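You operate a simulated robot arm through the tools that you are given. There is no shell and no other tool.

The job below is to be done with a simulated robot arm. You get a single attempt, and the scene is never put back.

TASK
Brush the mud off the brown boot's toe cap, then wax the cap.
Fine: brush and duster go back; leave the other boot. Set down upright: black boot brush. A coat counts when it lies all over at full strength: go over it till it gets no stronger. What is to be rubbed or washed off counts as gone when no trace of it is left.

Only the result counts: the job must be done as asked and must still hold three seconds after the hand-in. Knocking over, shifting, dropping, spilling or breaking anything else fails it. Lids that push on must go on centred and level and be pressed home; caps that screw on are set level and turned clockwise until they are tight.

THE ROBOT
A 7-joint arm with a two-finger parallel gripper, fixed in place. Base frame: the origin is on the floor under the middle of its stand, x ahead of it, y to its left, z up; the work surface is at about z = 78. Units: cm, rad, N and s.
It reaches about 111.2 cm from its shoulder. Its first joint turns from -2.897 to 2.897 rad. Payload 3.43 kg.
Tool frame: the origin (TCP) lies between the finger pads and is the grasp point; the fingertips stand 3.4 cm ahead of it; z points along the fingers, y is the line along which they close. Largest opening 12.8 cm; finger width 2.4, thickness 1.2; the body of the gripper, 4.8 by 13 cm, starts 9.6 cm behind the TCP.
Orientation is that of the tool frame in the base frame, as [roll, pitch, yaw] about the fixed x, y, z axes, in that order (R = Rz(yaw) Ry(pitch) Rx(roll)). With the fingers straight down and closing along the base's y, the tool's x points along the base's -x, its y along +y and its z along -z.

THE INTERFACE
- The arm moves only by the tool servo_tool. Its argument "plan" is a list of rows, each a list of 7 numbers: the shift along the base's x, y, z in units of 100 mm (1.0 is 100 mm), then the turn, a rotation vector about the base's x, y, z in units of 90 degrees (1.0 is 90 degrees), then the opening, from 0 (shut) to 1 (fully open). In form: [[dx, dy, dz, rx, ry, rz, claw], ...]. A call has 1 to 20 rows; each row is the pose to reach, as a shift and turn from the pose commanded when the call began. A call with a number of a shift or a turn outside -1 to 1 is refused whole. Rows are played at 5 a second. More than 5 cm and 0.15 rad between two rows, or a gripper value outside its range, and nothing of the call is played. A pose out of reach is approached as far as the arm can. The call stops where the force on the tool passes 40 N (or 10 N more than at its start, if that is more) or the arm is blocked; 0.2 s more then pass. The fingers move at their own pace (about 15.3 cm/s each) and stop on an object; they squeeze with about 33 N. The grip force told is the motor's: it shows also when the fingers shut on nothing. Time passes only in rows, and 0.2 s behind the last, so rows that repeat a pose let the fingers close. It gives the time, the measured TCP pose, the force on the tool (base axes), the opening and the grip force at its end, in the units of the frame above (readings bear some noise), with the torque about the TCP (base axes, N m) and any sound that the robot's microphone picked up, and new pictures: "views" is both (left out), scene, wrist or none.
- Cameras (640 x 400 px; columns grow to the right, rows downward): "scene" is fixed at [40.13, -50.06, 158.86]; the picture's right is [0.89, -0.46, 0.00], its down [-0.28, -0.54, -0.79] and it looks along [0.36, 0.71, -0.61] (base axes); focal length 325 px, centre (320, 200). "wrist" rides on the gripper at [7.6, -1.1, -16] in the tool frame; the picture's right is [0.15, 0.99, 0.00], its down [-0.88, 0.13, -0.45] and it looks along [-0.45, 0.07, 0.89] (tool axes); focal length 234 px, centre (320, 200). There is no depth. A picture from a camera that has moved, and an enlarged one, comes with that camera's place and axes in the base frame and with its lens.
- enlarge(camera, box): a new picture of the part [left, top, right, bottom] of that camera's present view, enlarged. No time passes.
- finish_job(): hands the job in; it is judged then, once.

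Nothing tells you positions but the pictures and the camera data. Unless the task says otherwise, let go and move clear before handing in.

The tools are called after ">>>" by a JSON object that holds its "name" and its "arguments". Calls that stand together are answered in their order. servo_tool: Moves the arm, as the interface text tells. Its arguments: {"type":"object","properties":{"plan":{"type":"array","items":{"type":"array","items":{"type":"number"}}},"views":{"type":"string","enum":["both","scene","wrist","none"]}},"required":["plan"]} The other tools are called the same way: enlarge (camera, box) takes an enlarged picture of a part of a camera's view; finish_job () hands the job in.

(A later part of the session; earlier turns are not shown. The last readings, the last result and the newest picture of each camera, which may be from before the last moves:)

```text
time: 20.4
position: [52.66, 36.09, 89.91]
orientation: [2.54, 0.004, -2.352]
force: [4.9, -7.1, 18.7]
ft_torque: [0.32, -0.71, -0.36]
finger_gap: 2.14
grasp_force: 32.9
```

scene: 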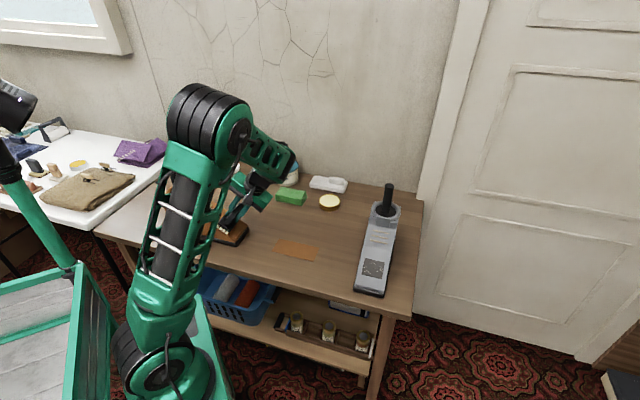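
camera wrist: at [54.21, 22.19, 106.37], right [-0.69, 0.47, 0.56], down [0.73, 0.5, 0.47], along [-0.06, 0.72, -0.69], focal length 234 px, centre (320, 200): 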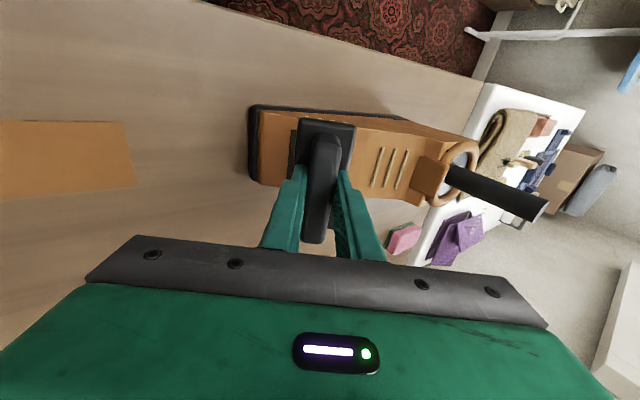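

Contact is made with about 20 N on the normal. Now I'm brushing along the slope, ±1.5 cm.

>>> {"name": "servo_tool", "arguments": {"plan": [[-0.044, 0.0435, 0.0424, 0, 0, 0, 0], [-0.088, 0.087, 0.0848, 0, 0, 0, 0], [-0.044, 0.0435, 0.0424, 0, 0, 0, 0], [0, 0, 0, 0, 0, 0, 0], [0.044, -0.0435, -0.0424, 0, 0, 0, 0], [0.088, -0.087, -0.0848, 0, 0, 0, 0], [0.044, -0.0435, -0.0424, 0, 0, 0, 0], [0, 0, 0, 0, 0, 0, 0], [-0.044, 0.0435, 0.0424, 0, 0, 0, 0], [-0.088, 0.087, 0.0848, 0, 0, 0, 0], [-0.044, 0.0435, 0.0424, 0, 0, 0, 0], [0, 0, 0, 0, 0, 0, 0], [0.044, -0.0435, -0.0424, 0, 0, 0, 0], [0.088, -0.087, -0.0848, 0, 0, 0, 0], [0.044, -0.0435, -0.0424, 0, 0, 0, 0], [0, 0, 0, 0, 0, 0, 0]], "views": "scene"}}

>>> {"name": "enlarge", "arguments": {"camera": "scene", "box": [200, 195, 264, 255]}}

```text
time: 23.8
position: [52.63, 36.25, 90.05]
orientation: [2.54, -0.001, -2.348]
force: [0.5, 0.2, -1.6]
ft_torque: [0.01, -0.01, 0.01]
finger_gap: 2.16
grasp_force: 33.0
```

scene: 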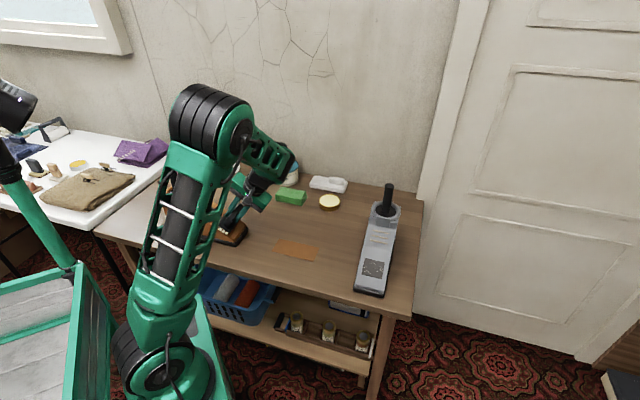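

```text
6.67 times, centred on (232, 225) of scene
camera zoom: at [40.13, -50.06, 158.86], right [0.89, -0.46, 0.0], down [-0.28, -0.54, -0.79], along [0.36, 0.71, -0.61], focal length 2168 px, centre (907, 33)
```

zoom: 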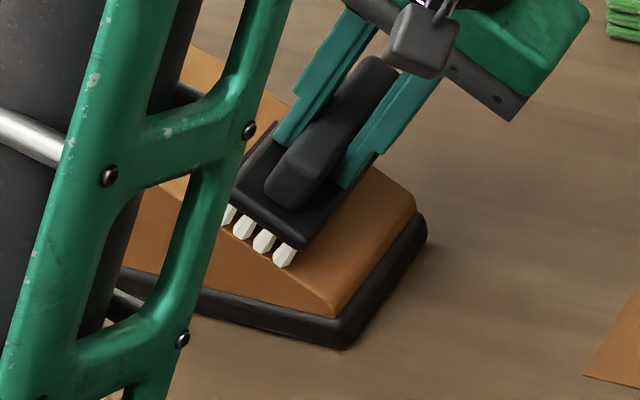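

The 20 N strokes nudged the boot roughly half a centimetre towards its heel, so I need a much lighter touch. I'll lift off and see how the mud and the boot look.

>>> {"name": "servo_tool", "arguments": {"plan": [[0.04, -0.04, 0.08, 0, 0, 0, 0], [0.12, -0.12, 0.25, 0, 0, 0, 0], [0.24, -0.24, 0.49, 0, 0, 0, 0], [0.32, -0.32, 0.66, 0, 0, 0, 0], [0.32, -0.32, 0.66, 0, 0, 0, 0]], "views": "both"}}

>>> {"name": "enlarge", "arguments": {"camera": "scene", "box": [200, 195, 264, 255]}}

>>> {"name": "enlarge", "arguments": {"camera": "wrist", "box": [230, 70, 480, 230]}}

```text
time: 25.0
position: [55.73, 32.81, 96.63]
orientation: [2.542, 0.0, -2.349]
force: [0.1, -0.1, -1.0]
ft_torque: [-0.04, 0.02, 0.01]
finger_gap: 2.17
grasp_force: 33.2
camera wrist: at [57.47, 20.48, 109.27], right [-0.68, 0.47, 0.56], down [0.73, 0.52, 0.45], along [-0.08, 0.71, -0.7], focal length 234 px, centre (320, 200)
```

scene: 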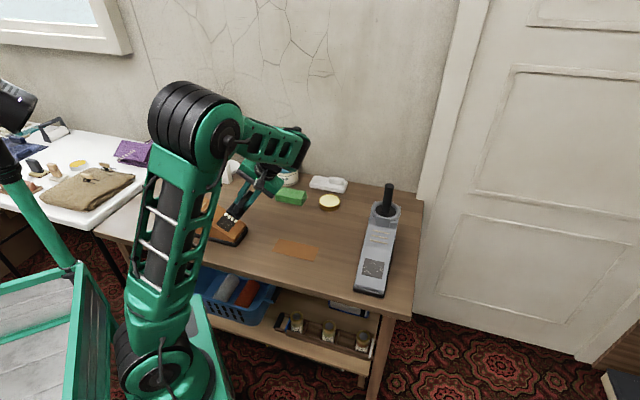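
wrist: 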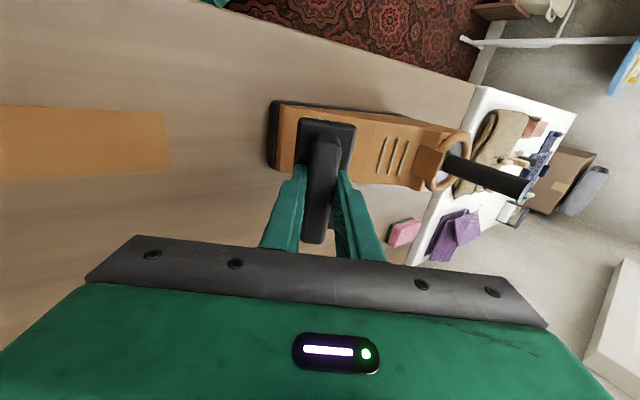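

```text
6.67 times, centred on (232, 225) of scene
camera zoom: at [40.13, -50.06, 158.86], right [0.89, -0.46, 0.0], down [-0.28, -0.54, -0.79], along [0.36, 0.71, -0.61], focal length 2168 px, centre (907, 33)
```

zoom: 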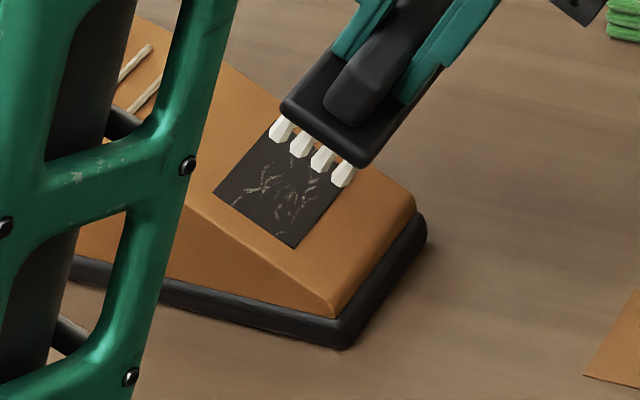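

```text
2.50 times, centred on (355, 150) of wrist
camera zoom: at [57.47, 20.48, 109.27], right [-0.68, 0.47, 0.56], down [0.73, 0.52, 0.45], along [-0.08, 0.71, -0.7], focal length 585 px, centre (232, 325)
```

zoom: 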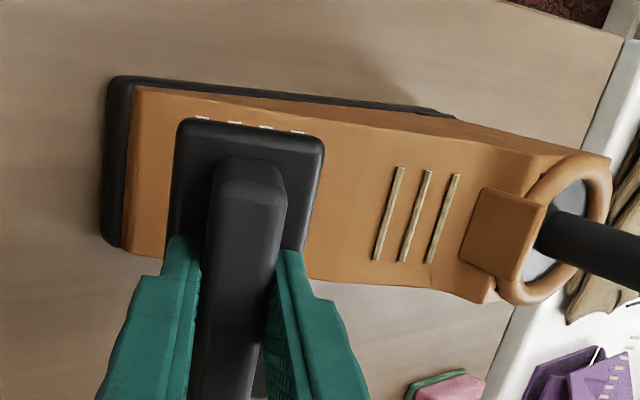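

The mud looks untouched so far, because the boot slid away and contact was lost after the first stroke. I'll use down-slope strokes only, so friction balances the slope push, with light contact; first I hover just above the upper part of the patch.

>>> {"name": "servo_tool", "arguments": {"plan": [[-0.13, 0.14, -0.17, 0, 0, 0, 0], [-0.26, 0.27, -0.34, 0, 0, 0, 0], [-0.35, 0.36, -0.46, 0, 0, 0, 0], [-0.395, 0.415, -0.53, 0, 0, 0, 0], [-0.395, 0.415, -0.53, 0, 0, 0, 0]], "views": "none"}}

>>> {"name": "servo_tool", "arguments": {"plan": [[-0.004, 0.004, -0.0082, 0, 0, 0, 0], [-0.008, 0.008, -0.0165, 0, 0, 0, 0], [-0.012, 0.012, -0.0247, 0, 0, 0, 0], [-0.014, 0.014, -0.029, 0, 0, 0, 0], [-0.014, 0.014, -0.029, 0, 0, 0, 0]], "views": "scene"}}

>>> {"name": "enlarge", "arguments": {"camera": "scene", "box": [200, 195, 264, 255]}}

```text
time: 26.2
position: [51.81, 37.05, 91.3]
orientation: [2.54, 0.001, -2.349]
force: [0.0, -0.5, -0.5]
ft_torque: [-0.04, -0.01, 0.02]
finger_gap: 2.14
grasp_force: 33.6
```

```text
time: 27.4
position: [51.75, 37.26, 90.99]
orientation: [2.54, 0.001, -2.35]
force: [0.2, 0.4, -0.6]
ft_torque: [-0.02, -0.02, 0.01]
finger_gap: 2.12
grasp_force: 32.9
```

scene: 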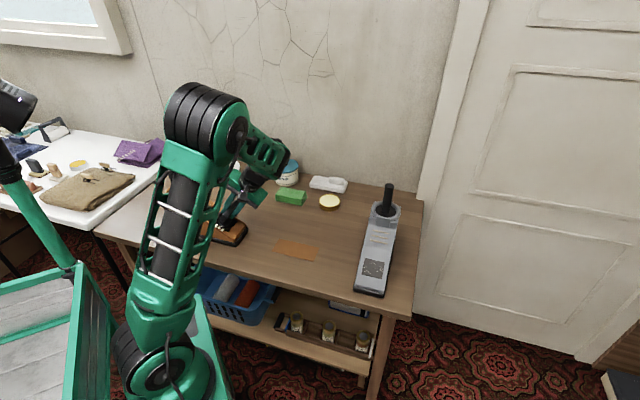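

```text
6.67 times, centred on (232, 225) of scene
camera zoom: at [40.13, -50.06, 158.86], right [0.89, -0.46, 0.0], down [-0.28, -0.54, -0.79], along [0.36, 0.71, -0.61], focal length 2168 px, centre (907, 33)
```

zoom: 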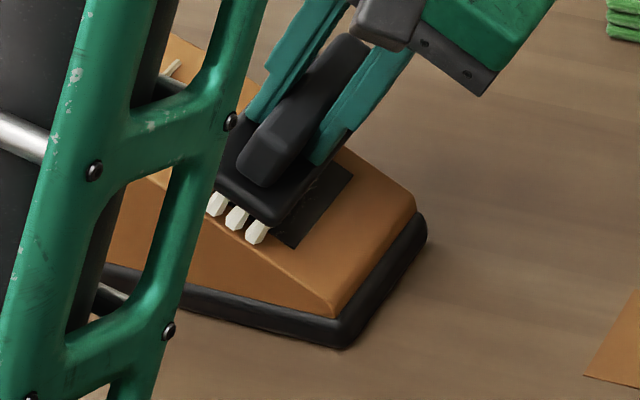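

Still no contact force. I'll continue in 1–2 mm increments.

>>> {"name": "servo_tool", "arguments": {"plan": [[-0.004, 0.004, -0.0082, 0, 0, 0, 0], [-0.006, 0.006, -0.0124, 0, 0, 0, 0], [-0.006, 0.006, -0.0124, 0, 0, 0, 0]], "views": "none"}}

>>> {"name": "servo_tool", "arguments": {"plan": [[-0.002, 0.002, -0.0041, 0, 0, 0, 0], [-0.004, 0.004, -0.0082, 0, 0, 0, 0], [-0.004, 0.004, -0.0082, 0, 0, 0, 0]], "views": "none"}}

```text
time: 28.2
position: [51.69, 37.39, 91.04]
orientation: [2.539, -0.002, -2.349]
force: [-0.7, -0.9, -0.9]
ft_torque: [-0.01, -0.01, 0.04]
finger_gap: 2.12
grasp_force: 33.3
```

```text
time: 29.0
position: [51.67, 37.38, 90.88]
orientation: [2.539, 0.002, -2.35]
force: [1.9, -4.4, 8.9]
ft_torque: [0.19, -0.27, -0.15]
finger_gap: 2.11
grasp_force: 32.6
```

Light contact now (about 10 N). One slow down-slope stroke of 4 cm follows.

>>> {"name": "servo_tool", "arguments": {"plan": [[0.029, -0.029, -0.0283, 0, 0, 0, 0], [0.0587, -0.058, -0.0566, 0, 0, 0, 0], [0.088, -0.087, -0.085, 0, 0, 0, 0], [0.117, -0.116, -0.113, 0, 0, 0, 0], [0.1467, -0.145, -0.1415, 0, 0, 0, 0], [0.176, -0.174, -0.17, 0, 0, 0, 0], [0.205, -0.203, -0.198, 0, 0, 0, 0], [0.235, -0.232, -0.226, 0, 0, 0, 0]], "views": "scene"}}

>>> {"name": "enlarge", "arguments": {"camera": "scene", "box": [200, 195, 264, 255]}}

```text
time: 30.8
position: [54.01, 35.03, 88.61]
orientation: [2.538, 0.001, -2.349]
force: [5.8, -4.5, 23.5]
ft_torque: [0.79, -0.91, -0.35]
finger_gap: 2.13
grasp_force: 33.5
```

scene: 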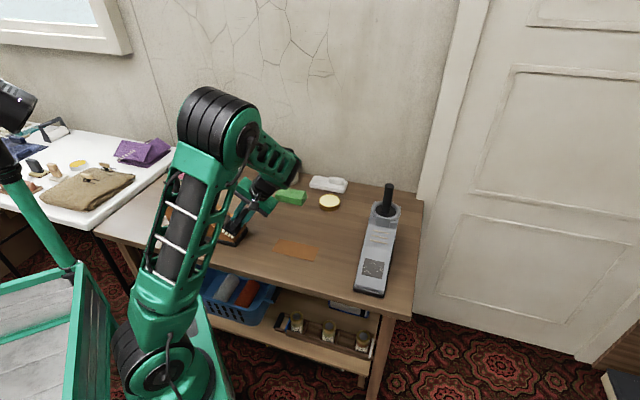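

```text
6.67 times, centred on (232, 225) of scene
camera zoom: at [40.13, -50.06, 158.86], right [0.89, -0.46, 0.0], down [-0.28, -0.54, -0.79], along [0.36, 0.71, -0.61], focal length 2168 px, centre (907, 33)
```

zoom: 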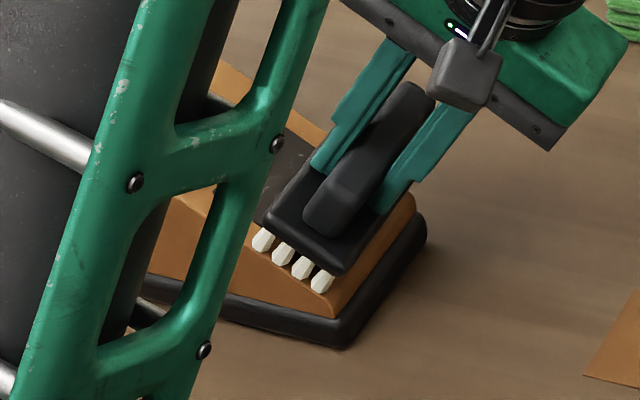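

The boot stayed put during that down-slope stroke. I'll lift and check what it did to the mud.

>>> {"name": "servo_tool", "arguments": {"plan": [[0.04, -0.04, 0.08, 0, 0, 0, 0], [0.12, -0.12, 0.25, 0, 0, 0, 0], [0.2, -0.2, 0.41, 0, 0, 0, 0], [0.2, -0.2, 0.6, 0, 0, 0, 0], [0.2, -0.2, 0.8, 0, 0, 0, 0], [0.2, -0.2, 0.8, 0, 0, 0, 0]], "views": "both"}}

>>> {"name": "enlarge", "arguments": {"camera": "scene", "box": [200, 195, 264, 255]}}

```text
time: 32.2
position: [55.89, 33.0, 96.52]
orientation: [2.541, 0.0, -2.35]
force: [-0.6, 0.2, -1.5]
ft_torque: [-0.05, -0.05, 0.0]
finger_gap: 2.13
grasp_force: 33.0
camera wrist: at [57.64, 20.6, 109.08], right [-0.68, 0.47, 0.56], down [0.73, 0.52, 0.45], along [-0.08, 0.71, -0.7], focal length 234 px, centre (320, 200)
```

scene: 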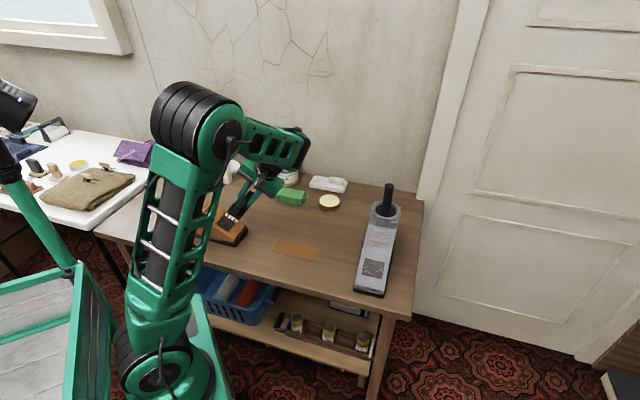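
wrist: 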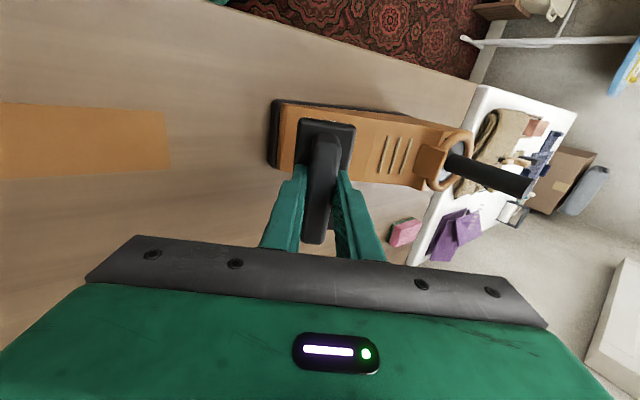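

```text
6.67 times, centred on (232, 225) of scene
camera zoom: at [40.13, -50.06, 158.86], right [0.89, -0.46, 0.0], down [-0.28, -0.54, -0.79], along [0.36, 0.71, -0.61], focal length 2168 px, centre (907, 33)
```

zoom: 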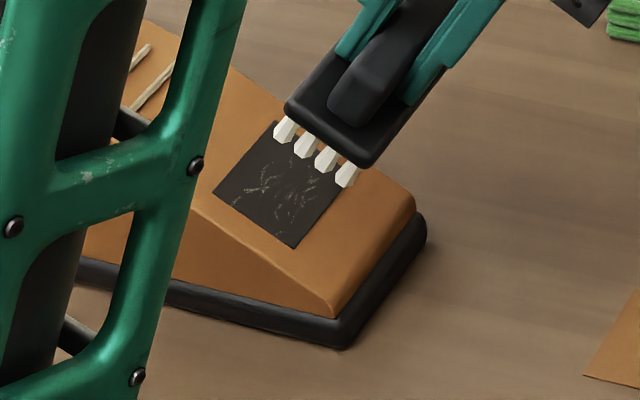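

I'll zoom tightly on the patch to judge what is mud and whether the flecks are fading.

>>> {"name": "enlarge", "arguments": {"camera": "scene", "box": [212, 210, 240, 234]}}

>>> {"name": "enlarge", "arguments": {"camera": "scene", "box": [358, 255, 388, 281]}}

```text
16.00 times, centred on (226, 222) of scene
camera zoom: at [40.13, -50.06, 158.86], right [0.89, -0.46, 0.0], down [-0.28, -0.54, -0.79], along [0.36, 0.71, -0.61], focal length 5204 px, centre (1824, -152)
```

zoom: 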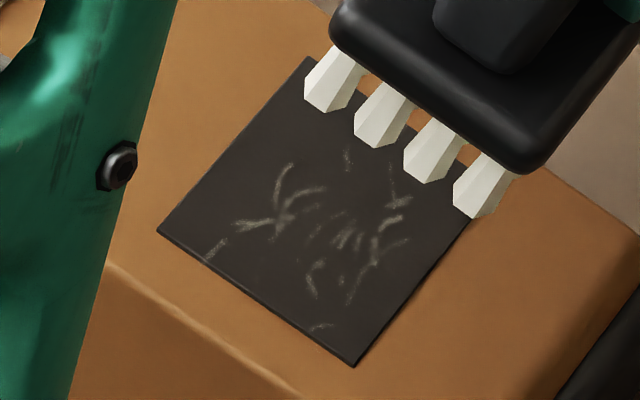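

```text
15.38 times, centred on (373, 268) of scene
camera zoom: at [40.13, -50.06, 158.86], right [0.89, -0.46, 0.0], down [-0.28, -0.54, -0.79], along [0.36, 0.71, -0.61], focal length 5004 px, centre (-495, -846)
```

zoom: 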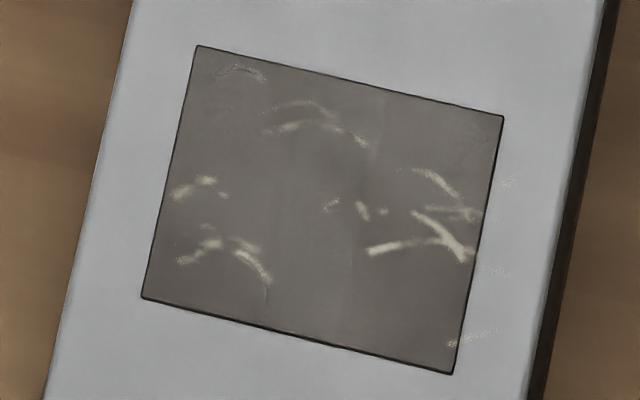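

The dark panel is the toe cap and the pale streaks on it are the mud; they are already fading. I'll keep up the down-slope strokes and re-angle slightly (about 1° shallower) so the pressure stays even.

>>> {"name": "servo_tool", "arguments": {"plan": [[-0.12, 0.11, -0.12, -0.0079, -0.0079, 0, 0], [-0.24, 0.23, -0.25, -0.0079, -0.0079, 0, 0], [-0.36, 0.34, -0.38, -0.0079, -0.0079, 0, 0], [-0.456, 0.44, -0.487, -0.0079, -0.0079, 0, 0], [-0.456, 0.44, -0.487, -0.0079, -0.0079, 0, 0]], "views": "none"}}

>>> {"name": "servo_tool", "arguments": {"plan": [[-0.008, 0.008, -0.0165, 0, 0, 0, 0], [-0.016, 0.016, -0.033, 0, 0, 0, 0], [-0.02, 0.02, -0.041, 0, 0, 0, 0], [-0.02, 0.02, -0.041, 0, 0, 0, 0]], "views": "none"}}

```text
time: 33.4
position: [51.43, 37.47, 91.8]
orientation: [2.559, -0.001, -2.348]
force: [-0.8, -0.6, -1.6]
ft_torque: [0.01, -0.04, 0.01]
finger_gap: 2.14
grasp_force: 32.8
```

```text
time: 34.4
position: [51.19, 37.57, 91.35]
orientation: [2.557, 0.0, -2.35]
force: [0.3, -0.3, -1.7]
ft_torque: [-0.01, -0.01, 0.02]
finger_gap: 2.16
grasp_force: 33.1
```

Not quite touching yet; another millimetre or two.

>>> {"name": "servo_tool", "arguments": {"plan": [[-0.004, 0.004, -0.0083, 0, 0, 0, 0], [-0.006, 0.006, -0.0125, 0, 0, 0, 0], [-0.006, 0.006, -0.0125, 0, 0, 0, 0]], "views": "none"}}

```text
time: 35.2
position: [51.25, 37.72, 91.16]
orientation: [2.557, 0.0, -2.349]
force: [0.5, 0.1, -0.3]
ft_torque: [-0.05, -0.02, 0.01]
finger_gap: 2.11
grasp_force: 33.3
```

>>> {"name": "servo_tool", "arguments": {"plan": [[-0.004, 0.004, -0.0083, 0, 0, 0, 0], [-0.004, 0.004, -0.0083, 0, 0, 0, 0]], "views": "none"}}

```text
time: 35.8
position: [51.06, 37.79, 91.19]
orientation: [2.559, 0.002, -2.348]
force: [1.4, -4.4, 7.1]
ft_torque: [-0.05, -0.25, -0.13]
finger_gap: 2.13
grasp_force: 33.0
```

In light contact (about 8 N) at the top of the panel. I'm running two lift-and-return down-slope strokes.

>>> {"name": "servo_tool", "arguments": {"plan": [[0.0446, -0.0441, -0.0412, 0, 0, 0, 0], [0.0893, -0.0881, -0.0824, 0, 0, 0, 0], [0.1339, -0.1322, -0.1235, 0, 0, 0, 0], [0.1785, -0.1763, -0.1647, 0, 0, 0, 0], [0.2231, -0.2203, -0.2059, 0, 0, 0, 0], [0.2678, -0.2644, -0.2471, 0, 0, 0, 0], [0.2914, -0.2877, -0.1971, 0, 0, 0, 0], [0.1575, -0.1555, -0.0735, 0, 0, 0, 0], [0.0236, -0.0233, 0.05, 0, 0, 0, 0], [0, 0, 0, 0, 0, 0, 0], [0.0446, -0.0441, -0.0412, 0, 0, 0, 0], [0.0893, -0.0881, -0.0824, 0, 0, 0, 0], [0.1339, -0.1322, -0.1235, 0, 0, 0, 0], [0.1785, -0.1763, -0.1647, 0, 0, 0, 0], [0.2231, -0.2203, -0.2059, 0, 0, 0, 0], [0.2678, -0.2644, -0.2471, 0, 0, 0, 0]], "views": "scene"}}

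>>> {"name": "enlarge", "arguments": {"camera": "scene", "box": [200, 195, 264, 255]}}

```text
time: 39.2
position: [53.75, 35.16, 88.69]
orientation: [2.559, 0.002, -2.349]
force: [2.6, -3.6, 10.8]
ft_torque: [0.32, -0.43, -0.18]
finger_gap: 2.12
grasp_force: 32.5
```

scene: 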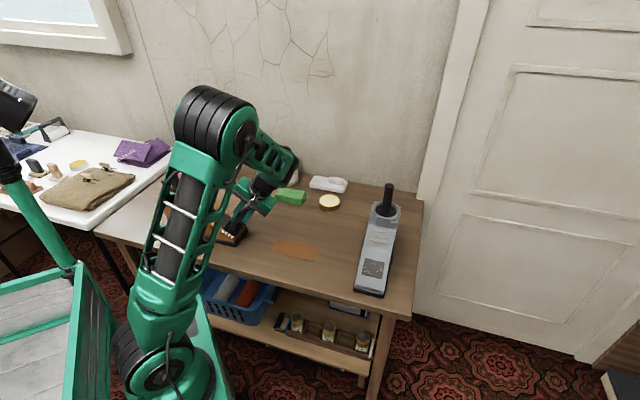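

```text
6.67 times, centred on (232, 225) of scene
camera zoom: at [40.13, -50.06, 158.86], right [0.89, -0.46, 0.0], down [-0.28, -0.54, -0.79], along [0.36, 0.71, -0.61], focal length 2168 px, centre (907, 33)
```

zoom: 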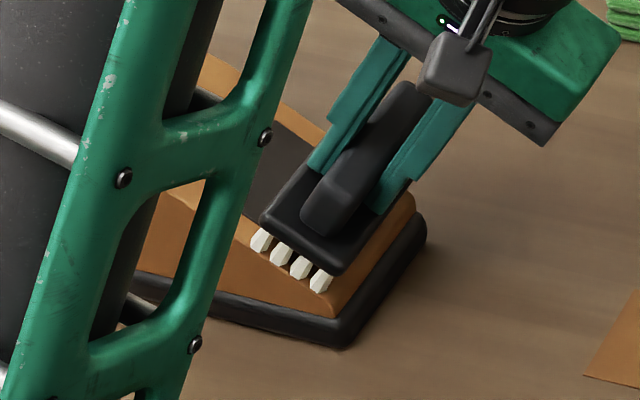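

The pressure is now even (about 12 N) and the boot is holding still. Two more cycles.

>>> {"name": "servo_tool", "arguments": {"plan": [[0.0236, -0.0233, 0.05, 0, 0, 0, 0], [-0.1103, 0.1089, 0.1735, 0, 0, 0, 0], [-0.2442, 0.2411, 0.2971, 0, 0, 0, 0], [-0.2678, 0.2644, 0.2471, 0, 0, 0, 0], [-0.2232, 0.2203, 0.2059, 0, 0, 0, 0], [-0.1785, 0.1763, 0.1647, 0, 0, 0, 0], [-0.1339, 0.1322, 0.1235, 0, 0, 0, 0], [-0.0893, 0.0881, 0.0824, 0, 0, 0, 0], [-0.0446, 0.0441, 0.0412, 0, 0, 0, 0], [0, 0, 0, 0, 0, 0, 0], [0.0236, -0.0233, 0.05, 0, 0, 0, 0], [-0.1103, 0.1089, 0.1735, 0, 0, 0, 0], [-0.2442, 0.2411, 0.2971, 0, 0, 0, 0], [-0.2678, 0.2644, 0.2471, 0, 0, 0, 0], [-0.2232, 0.2203, 0.2059, 0, 0, 0, 0], [-0.1785, 0.1763, 0.1647, 0, 0, 0, 0], [-0.1339, 0.1322, 0.1235, 0, 0, 0, 0], [-0.0893, 0.0881, 0.0824, 0, 0, 0, 0], [-0.0446, 0.0441, 0.0412, 0, 0, 0, 0], [0, 0, 0, 0, 0, 0, 0]], "views": "none"}}

>>> {"name": "servo_tool", "arguments": {"plan": [[0.0236, -0.0233, 0.05, 0, 0, 0, 0], [0.15, -0.15, 0.2, 0, 0, 0, 0], [0.3, -0.3, 0.4, 0, 0, 0, 0], [0.4, -0.4, 0.7, 0, 0, 0, 0], [0.4, -0.4, 0.7, 0, 0, 0, 0]], "views": "both"}}

>>> {"name": "enlarge", "arguments": {"camera": "scene", "box": [212, 206, 242, 234]}}

>>> {"name": "enlarge", "arguments": {"camera": "scene", "box": [200, 195, 264, 255]}}

```text
time: 43.4
position: [53.83, 35.11, 88.56]
orientation: [2.56, 0.0, -2.35]
force: [0.6, -0.1, 1.4]
ft_torque: [0.03, -0.08, -0.02]
finger_gap: 2.1
grasp_force: 32.7
```

```text
time: 44.6
position: [57.94, 31.08, 95.62]
orientation: [2.558, -0.001, -2.348]
force: [0.2, -0.9, -0.7]
ft_torque: [0.0, 0.0, 0.01]
finger_gap: 2.1
grasp_force: 32.9
camera wrist: at [59.47, 18.92, 108.37], right [-0.69, 0.48, 0.55], down [0.72, 0.53, 0.45], along [-0.07, 0.7, -0.71], focal length 234 px, centre (320, 200)
```

scene: 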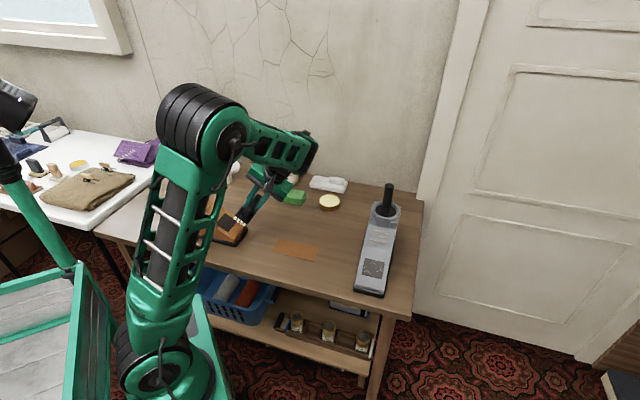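
wrist: 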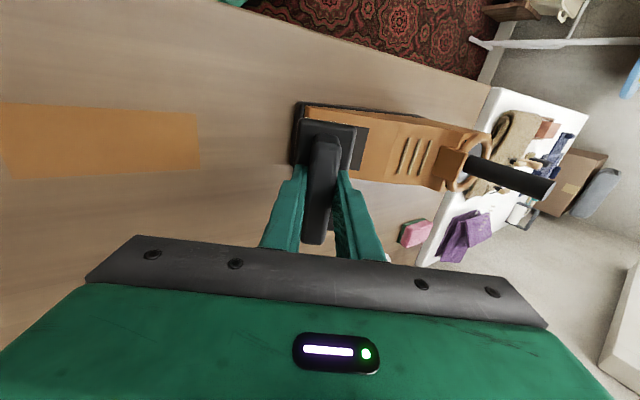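

```text
14.29 times, centred on (227, 220) of scene
camera zoom: at [40.13, -50.06, 158.86], right [0.89, -0.46, 0.0], down [-0.28, -0.54, -0.79], along [0.36, 0.71, -0.61], focal length 4646 px, centre (1649, -86)
```

zoom: 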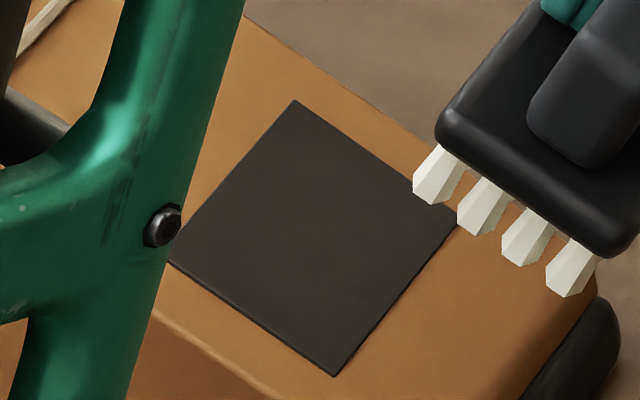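

```text
6.67 times, centred on (232, 225) of scene
camera zoom: at [40.13, -50.06, 158.86], right [0.89, -0.46, 0.0], down [-0.28, -0.54, -0.79], along [0.36, 0.71, -0.61], focal length 2168 px, centre (907, 33)
```

zoom: 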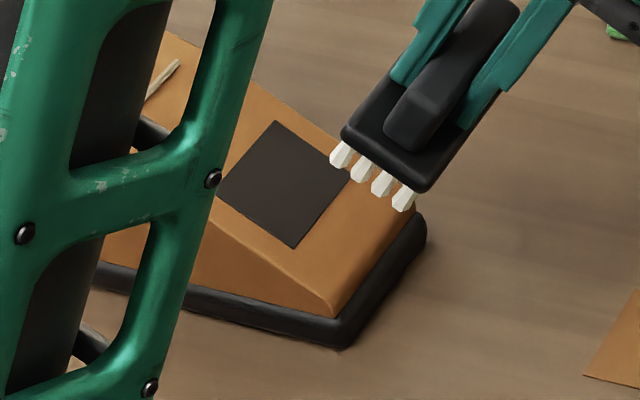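

The streaks look gone. For certainty I'll do a few more strokes at a slightly firmer contact before putting the brush away.

>>> {"name": "servo_tool", "arguments": {"plan": [[-0.16, 0.16, -0.1, 0, 0, 0, 0], [-0.32, 0.32, -0.2, 0, 0, 0, 0], [-0.48, 0.48, -0.3, 0, 0, 0, 0], [-0.644, 0.641, -0.403, 0, 0, 0, 0], [-0.656, 0.653, -0.428, 0, 0, 0, 0], [-0.668, 0.664, -0.453, 0, 0, 0, 0], [-0.67, 0.666, -0.457, 0, 0, 0, 0], [-0.67, 0.666, -0.457, 0, 0, 0, 0]], "views": "none"}}

```text
time: 46.4
position: [51.25, 37.72, 91.04]
orientation: [2.557, 0.001, -2.349]
force: [0.6, -1.9, 3.4]
ft_torque: [0.04, -0.15, -0.07]
finger_gap: 2.14
grasp_force: 32.8
```

>>> {"name": "servo_tool", "arguments": {"plan": [[0.0419, -0.0414, -0.047, 0, 0, 0, 0], [0.0866, -0.0854, -0.0882, 0, 0, 0, 0], [0.1312, -0.1295, -0.1293, 0, 0, 0, 0], [0.1758, -0.1736, -0.1705, 0, 0, 0, 0], [0.2204, -0.2176, -0.2117, 0, 0, 0, 0], [0.2651, -0.2617, -0.2529, 0, 0, 0, 0], [0.2914, -0.2877, -0.1971, 0, 0, 0, 0], [0.1575, -0.1555, -0.0735, 0, 0, 0, 0], [0.0236, -0.0233, 0.05, 0, 0, 0, 0], [-0.0027, 0.0027, -0.0058, 0, 0, 0, 0], [0.0419, -0.0414, -0.047, 0, 0, 0, 0], [0.0866, -0.0854, -0.0882, 0, 0, 0, 0], [0.1312, -0.1295, -0.1293, 0, 0, 0, 0], [0.1758, -0.1736, -0.1705, 0, 0, 0, 0], [0.2204, -0.2176, -0.2117, 0, 0, 0, 0], [0.2651, -0.2617, -0.2529, 0, 0, 0, 0]], "views": "none"}}

>>> {"name": "servo_tool", "arguments": {"plan": [[0.0236, -0.0233, 0.05, 0, 0, 0, 0], [-0.1103, 0.1089, 0.1735, 0, 0, 0, 0], [-0.2442, 0.2411, 0.2971, 0, 0, 0, 0], [-0.2678, 0.2644, 0.2471, 0, 0, 0, 0], [-0.2232, 0.2203, 0.2059, 0, 0, 0, 0], [-0.1785, 0.1763, 0.1647, 0, 0, 0, 0], [-0.1339, 0.1322, 0.1235, 0, 0, 0, 0], [-0.0893, 0.0881, 0.0824, 0, 0, 0, 0], [-0.0446, 0.0441, 0.0412, 0, 0, 0, 0], [0, 0, 0, 0, 0, 0, 0], [0.0236, -0.0233, 0.05, 0, 0, 0, 0], [0.15, -0.15, 0.2, 0, 0, 0, 0], [0.3, -0.3, 0.4, 0, 0, 0, 0], [0.4, -0.4, 0.7, 0, 0, 0, 0], [0.4, -0.4, 0.7, 0, 0, 0, 0]], "views": "both"}}

>>> {"name": "enlarge", "arguments": {"camera": "scene", "box": [212, 206, 242, 234]}}

>>> {"name": "enlarge", "arguments": {"camera": "scene", "box": [200, 195, 264, 255]}}

```text
time: 49.8
position: [53.9, 35.16, 88.58]
orientation: [2.558, 0.002, -2.351]
force: [5.6, -3.5, 23.7]
ft_torque: [-0.12, -0.03, 0.03]
finger_gap: 2.11
grasp_force: 32.6
```

```text
time: 53.0
position: [57.74, 31.12, 95.68]
orientation: [2.556, -0.001, -2.35]
force: [-0.9, -0.5, -1.0]
ft_torque: [-0.01, -0.03, 0.02]
finger_gap: 2.13
grasp_force: 32.4
camera wrist: at [59.31, 18.8, 108.47], right [-0.69, 0.48, 0.55], down [0.72, 0.53, 0.45], along [-0.07, 0.7, -0.71], focal length 234 px, centre (320, 200)
```

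scene: 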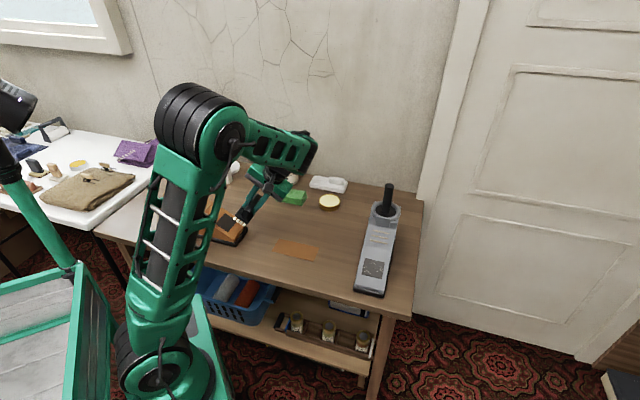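
wrist: 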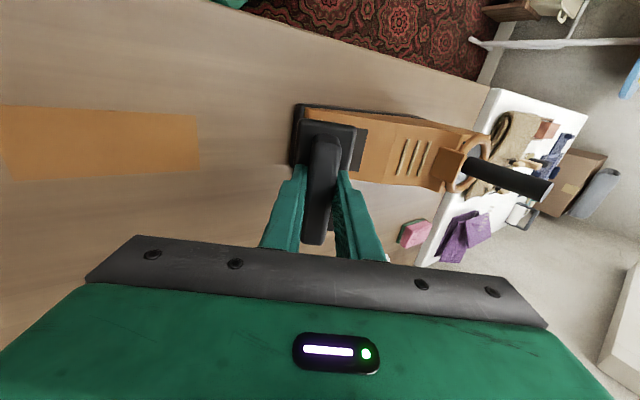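

```text
14.29 times, centred on (227, 220) of scene
camera zoom: at [40.13, -50.06, 158.86], right [0.89, -0.46, 0.0], down [-0.28, -0.54, -0.79], along [0.36, 0.71, -0.61], focal length 4646 px, centre (1649, -86)
```

zoom: 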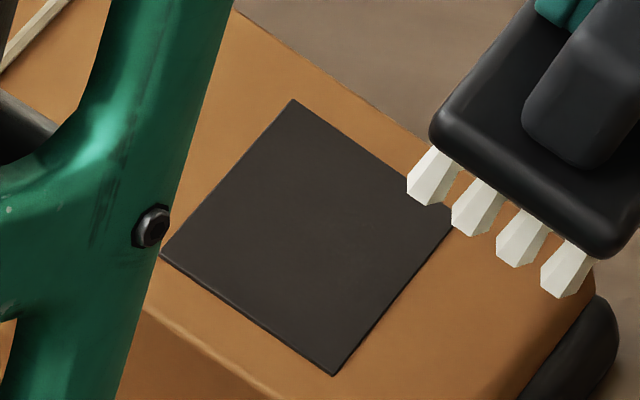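

```text
6.67 times, centred on (232, 225) of scene
camera zoom: at [40.13, -50.06, 158.86], right [0.89, -0.46, 0.0], down [-0.28, -0.54, -0.79], along [0.36, 0.71, -0.61], focal length 2168 px, centre (907, 33)
```

zoom: 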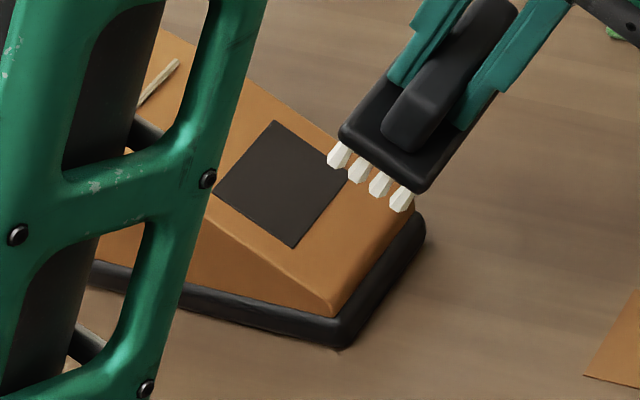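

The cap shows no trace of mud now. I'm retracing the path to put the brush back: untilt and rise first.

>>> {"name": "servo_tool", "arguments": {"plan": [[0.0, 0.1, 0.12, -0.0437, -0.0442, 0, 0], [0.0, 0.25, 0.24, -0.0873, -0.0884, 0, 0], [0.0, 0.42, 0.36, -0.131, -0.1327, 0, 0], [0.0, 0.6, 0.45, -0.1747, -0.1769, 0, 0], [0.0, 0.8, 0.45, -0.2183, -0.2211, 0, 0], [0.0, 1.0, 0.45, -0.262, -0.2653, 0, 0]], "views": "none"}}

>>> {"name": "servo_tool", "arguments": {"plan": [[0.065, 0.083, 0, 0, 0, -0.083, 0], [0.13, 0.166, 0, 0, 0, -0.166, 0], [0.195, 0.25, 0, 0, 0, -0.25, 0], [0.26, 0.333, 0, 0, 0, -0.333, 0], [0.325, 0.416, 0, 0, 0, -0.416, 0], [0.39, 0.5, 0, 0, 0, -0.5, 0], [0.455, 0.583, 0, 0, 0, -0.583, 0], [0.52, 0.666, 0, 0, 0, -0.666, 0], [0.585, 0.75, 0, 0, 0, -0.75, 0], [0.65, 0.833, 0, 0, 0, -0.833, 0], [0.715, 0.916, 0, 0, 0, -0.916, 0], [0.78, 1.0, 0, 0, 0, -1.0, 0]], "views": "both"}}

```text
time: 54.4
position: [57.82, 41.11, 99.85]
orientation: [-3.138, 0.0, -2.351]
force: [0.8, -1.1, -1.0]
ft_torque: [0.05, 0.07, -0.01]
finger_gap: 2.12
grasp_force: 33.1
```

```text
time: 57.0
position: [65.59, 51.13, 100.13]
orientation: [-3.138, 0.003, 2.36]
force: [-0.1, 0.3, -1.0]
ft_torque: [0.01, -0.02, -0.06]
finger_gap: 2.14
grasp_force: 32.7
camera wrist: at [59.29, 55.69, 116.08], right [0.59, 0.81, 0.0], down [0.72, -0.53, 0.46], along [0.37, -0.27, -0.89], focal length 234 px, centre (320, 200)
```

scene: 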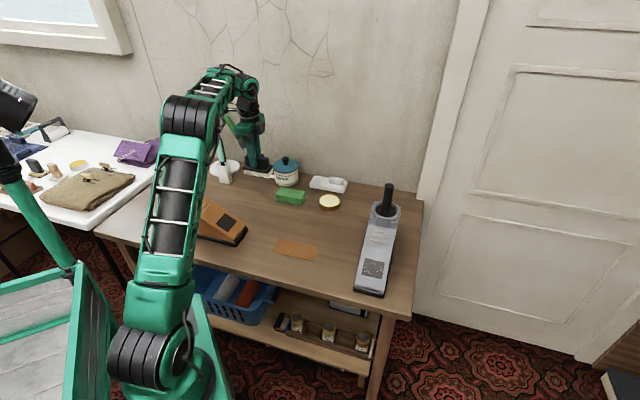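
wrist: 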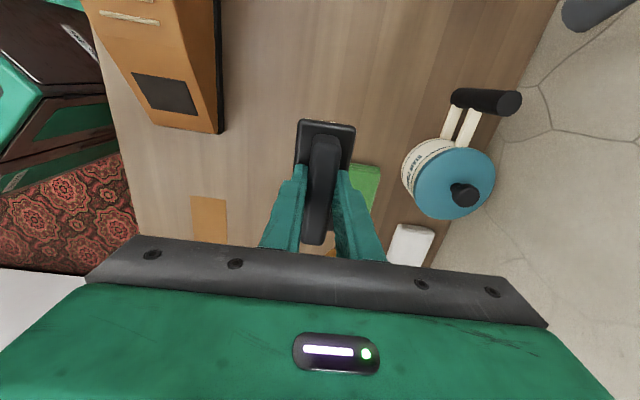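

The toe panel looks clean from here too. I'm returning the brush over its spot at (65.48, 61.9), then lowering.

>>> {"name": "enlarge", "arguments": {"camera": "wrist", "box": [90, 40, 250, 140]}}

>>> {"name": "servo_tool", "arguments": {"plan": [[0, 0.25, 0, 0, 0, 0, 0], [0, 0.5, -0.1, 0, 0, 0, 0], [-0.01, 0.75, -0.25, 0, 0, 0, 0], [-0.01, 1.0, -0.4, 0, 0, 0, 0], [-0.01, 1.0, -0.5, 0, 0, 0, 0]], "views": "none"}}

>>> {"name": "servo_tool", "arguments": {"plan": [[0, 0.077, -0.2, 0, 0, 0, 0], [0, 0.077, -0.45, 0, 0, 0, 0], [0, 0.077, -0.7, 0, 0, 0, 0], [0, 0.077, -0.85, 0, 0, 0, 0], [0, 0.077, -0.9, 0, 0, 0, 0], [0, 0.077, -0.9, 0, 0, 0, 0]], "views": "both"}}

>>> {"name": "enlarge", "arguments": {"camera": "scene", "box": [230, 160, 280, 205]}}

```text
4.00 times, centred on (170, 90) of wrist
camera zoom: at [59.29, 55.69, 116.08], right [0.59, 0.81, 0.0], down [0.72, -0.53, 0.46], along [0.37, -0.27, -0.89], focal length 937 px, centre (920, 640)
```

zoom: 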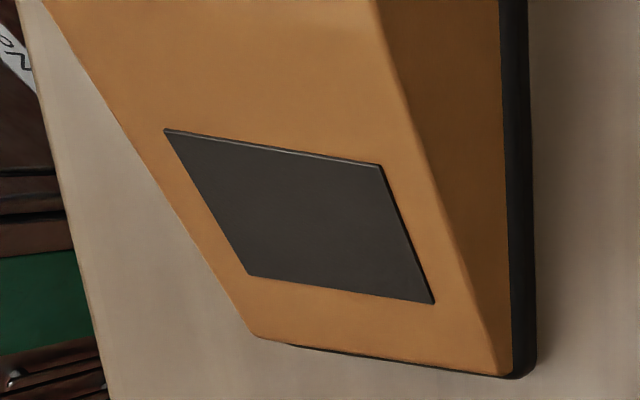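

```text
time: 58.2
position: [65.34, 61.25, 94.89]
orientation: [-3.137, 0.0, 2.364]
force: [0.6, -0.2, -0.8]
ft_torque: [0.02, 0.0, 0.01]
finger_gap: 2.12
grasp_force: 33.2
```

```text
time: 59.6
position: [65.52, 61.93, 86.06]
orientation: [-3.14, 0.001, 2.364]
force: [0.8, 0.1, 0.1]
ft_torque: [0.03, 0.02, -0.01]
finger_gap: 2.15
grasp_force: 33.4
camera wrist: at [59.17, 66.5, 102.01], right [0.59, 0.81, 0.0], down [0.72, -0.52, 0.46], along [0.37, -0.27, -0.89], focal length 234 px, centre (320, 200)
```

scene: 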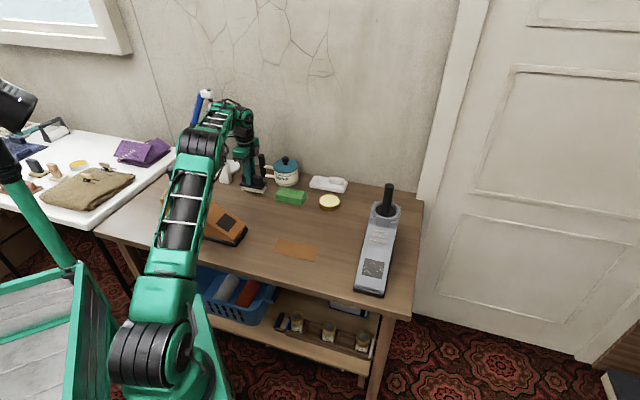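
wrist: 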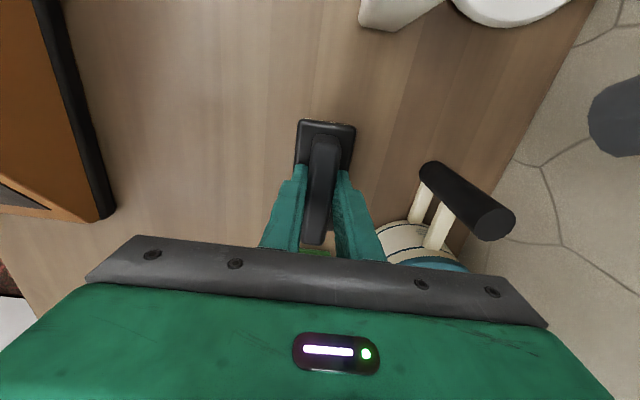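

```text
8.89 times, centred on (255, 182) of scene
camera zoom: at [40.13, -50.06, 158.86], right [0.89, -0.46, 0.0], down [-0.28, -0.54, -0.79], along [0.36, 0.71, -0.61], focal length 2891 px, centre (898, 356)
```

zoom: 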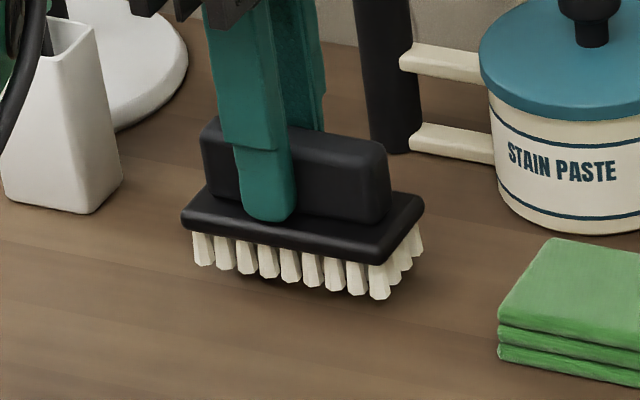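

The brush is level and about 1.4 cm above its spot. I'm lowering gently until the table takes its weight.

>>> {"name": "servo_tool", "arguments": {"plan": [[0, 0, -0.05, 0, 0, 0, 0], [0, 0, -0.1, 0, 0, 0, 0], [0, 0, -0.125, 0, 0, 0, 0], [0, 0, -0.135, 0, 0, 0, 0], [0, 0, -0.135, 0, 0, 0, 0]], "views": "none"}}

>>> {"name": "servo_tool", "arguments": {"plan": [[0, 0, -0.006, 0, 0, 0, 0], [0, 0, -0.01, 0, 0, 0, 0], [0, 0, -0.01, 0, 0, 0, 0]], "views": "none"}}

```text
time: 60.8
position: [65.48, 61.9, 84.63]
orientation: [-3.138, 0.0, 2.362]
force: [0.4, -0.6, 0.7]
ft_torque: [0.06, 0.04, 0.01]
finger_gap: 2.11
grasp_force: 33.2
```

```text
time: 61.6
position: [65.5, 61.87, 84.57]
orientation: [-3.14, -0.001, 2.365]
force: [-2.4, 1.7, 9.3]
ft_torque: [0.52, 0.43, 0.04]
finger_gap: 2.12
grasp_force: 33.3
```

The bristles are seated on the table (about 9 N). I'm opening and rising straight up.

>>> {"name": "servo_tool", "arguments": {"plan": [[0, 0, 0.006, 0, 0, 0, 0.0], [0, 0, 0.006, 0, 0, 0, 0.25], [0, 0, 0.006, 0, 0, 0, 0.4], [0, 0, 0.006, 0, 0, 0, 0.5], [0, 0, 0.006, 0, 0, 0, 0.5], [0, 0, 0.2, 0, 0, 0, 0.5], [0, 0, 0.5, 0, 0, 0, 0.5], [0, 0, 0.8, 0, 0, 0, 0.5], [0, 0, 1.0, 0, 0, 0, 0.5]], "views": "both"}}

>>> {"name": "enlarge", "arguments": {"camera": "scene", "box": [230, 160, 280, 205]}}

>>> {"name": "enlarge", "arguments": {"camera": "wrist", "box": [270, 90, 370, 260]}}

```text
time: 63.6
position: [65.43, 61.77, 94.7]
orientation: [-3.14, 0.0, 2.362]
force: [-0.4, 0.4, -0.6]
ft_torque: [0.0, -0.01, 0.01]
finger_gap: 6.42
grasp_force: 0.1
camera wrist: at [59.17, 66.4, 110.64], right [0.59, 0.81, 0.0], down [0.72, -0.52, 0.46], along [0.37, -0.27, -0.89], focal length 234 px, centre (320, 200)
```

scene: 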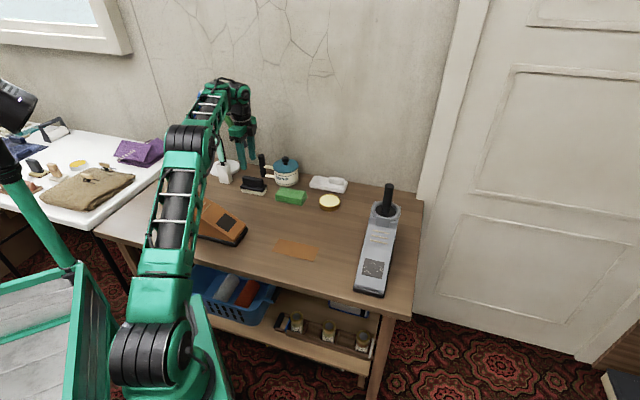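
wrist: 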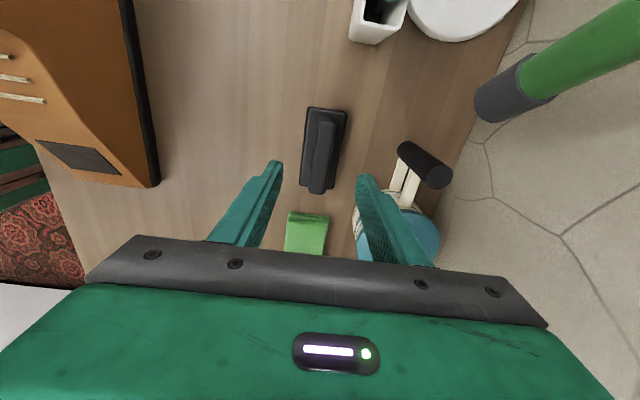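

```text
8.89 times, centred on (255, 182) of scene
camera zoom: at [40.13, -50.06, 158.86], right [0.89, -0.46, 0.0], down [-0.28, -0.54, -0.79], along [0.36, 0.71, -0.61], focal length 2891 px, centre (898, 356)
```

zoom: 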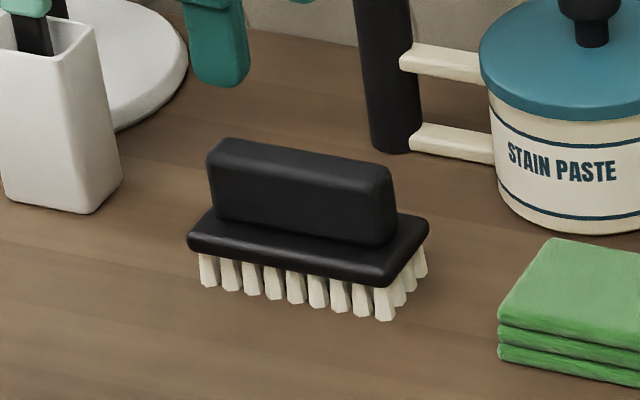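

```text
2.35 times, centred on (320, 175) of wrist
camera zoom: at [59.17, 66.4, 110.64], right [0.59, 0.81, 0.0], down [0.72, -0.52, 0.46], along [0.37, -0.27, -0.89], focal length 551 px, centre (320, 259)
```

zoom: 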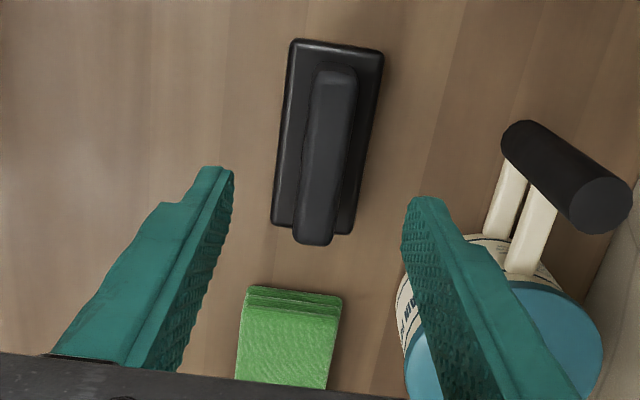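

The brush is back upright in its place. Now I'll rise and look closely at the green folded cloth, the tin and the white terry item to settle which one is the duster.

>>> {"name": "servo_tool", "arguments": {"plan": [[0, 0, 0.3, 0, 0, 0, 0.5], [0.1, -0.05, 0.6, 0, 0, 0, 0.6], [0.3, -0.15, 0.8, 0, 0, 0, 0.7], [0.5, -0.25, 0.8, 0, 0, 0, 0.8], [0.7, -0.4, 0.8, 0, 0, 0, 0.9], [0.7, -0.4, 0.8, 0, 0, 0, 0.95]], "views": "both"}}

>>> {"name": "enlarge", "arguments": {"camera": "wrist", "box": [220, 40, 440, 260]}}

```text
time: 65.0
position: [72.72, 57.98, 102.65]
orientation: [-3.136, 0.002, 2.362]
force: [-0.3, 0.5, -0.4]
ft_torque: [0.02, 0.0, 0.02]
finger_gap: 12.12
grasp_force: 0.1
camera wrist: at [66.42, 62.6, 118.66], right [0.59, 0.81, 0.0], down [0.72, -0.52, 0.46], along [0.37, -0.27, -0.89], focal length 234 px, centre (320, 200)
```

scene: 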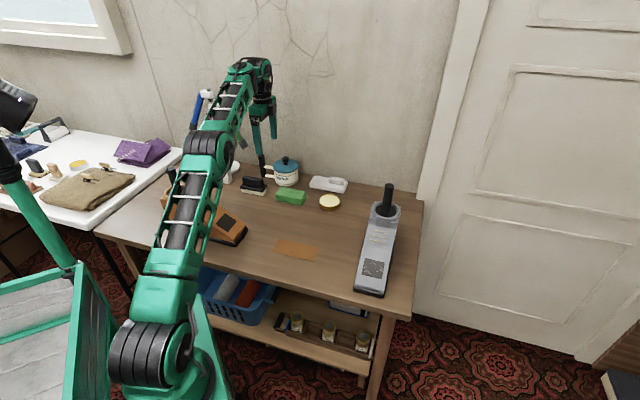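
wrist: 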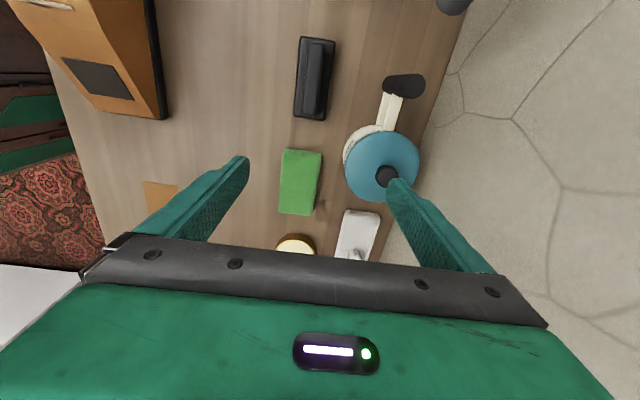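

```text
1.82 times, centred on (330, 150) of wrist
camera zoom: at [66.42, 62.6, 118.66], right [0.59, 0.81, 0.0], down [0.72, -0.52, 0.46], along [0.37, -0.27, -0.89], focal length 426 px, centre (302, 291)
```

zoom: 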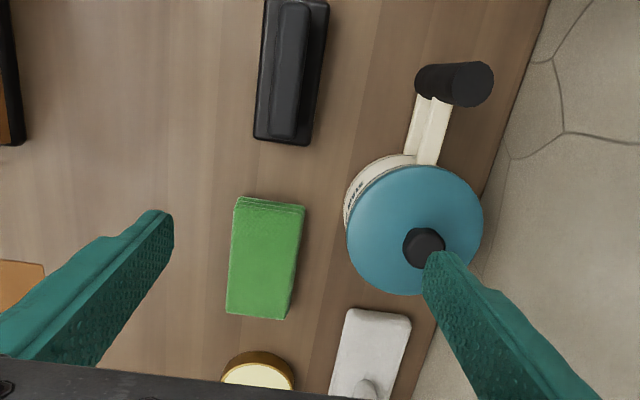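

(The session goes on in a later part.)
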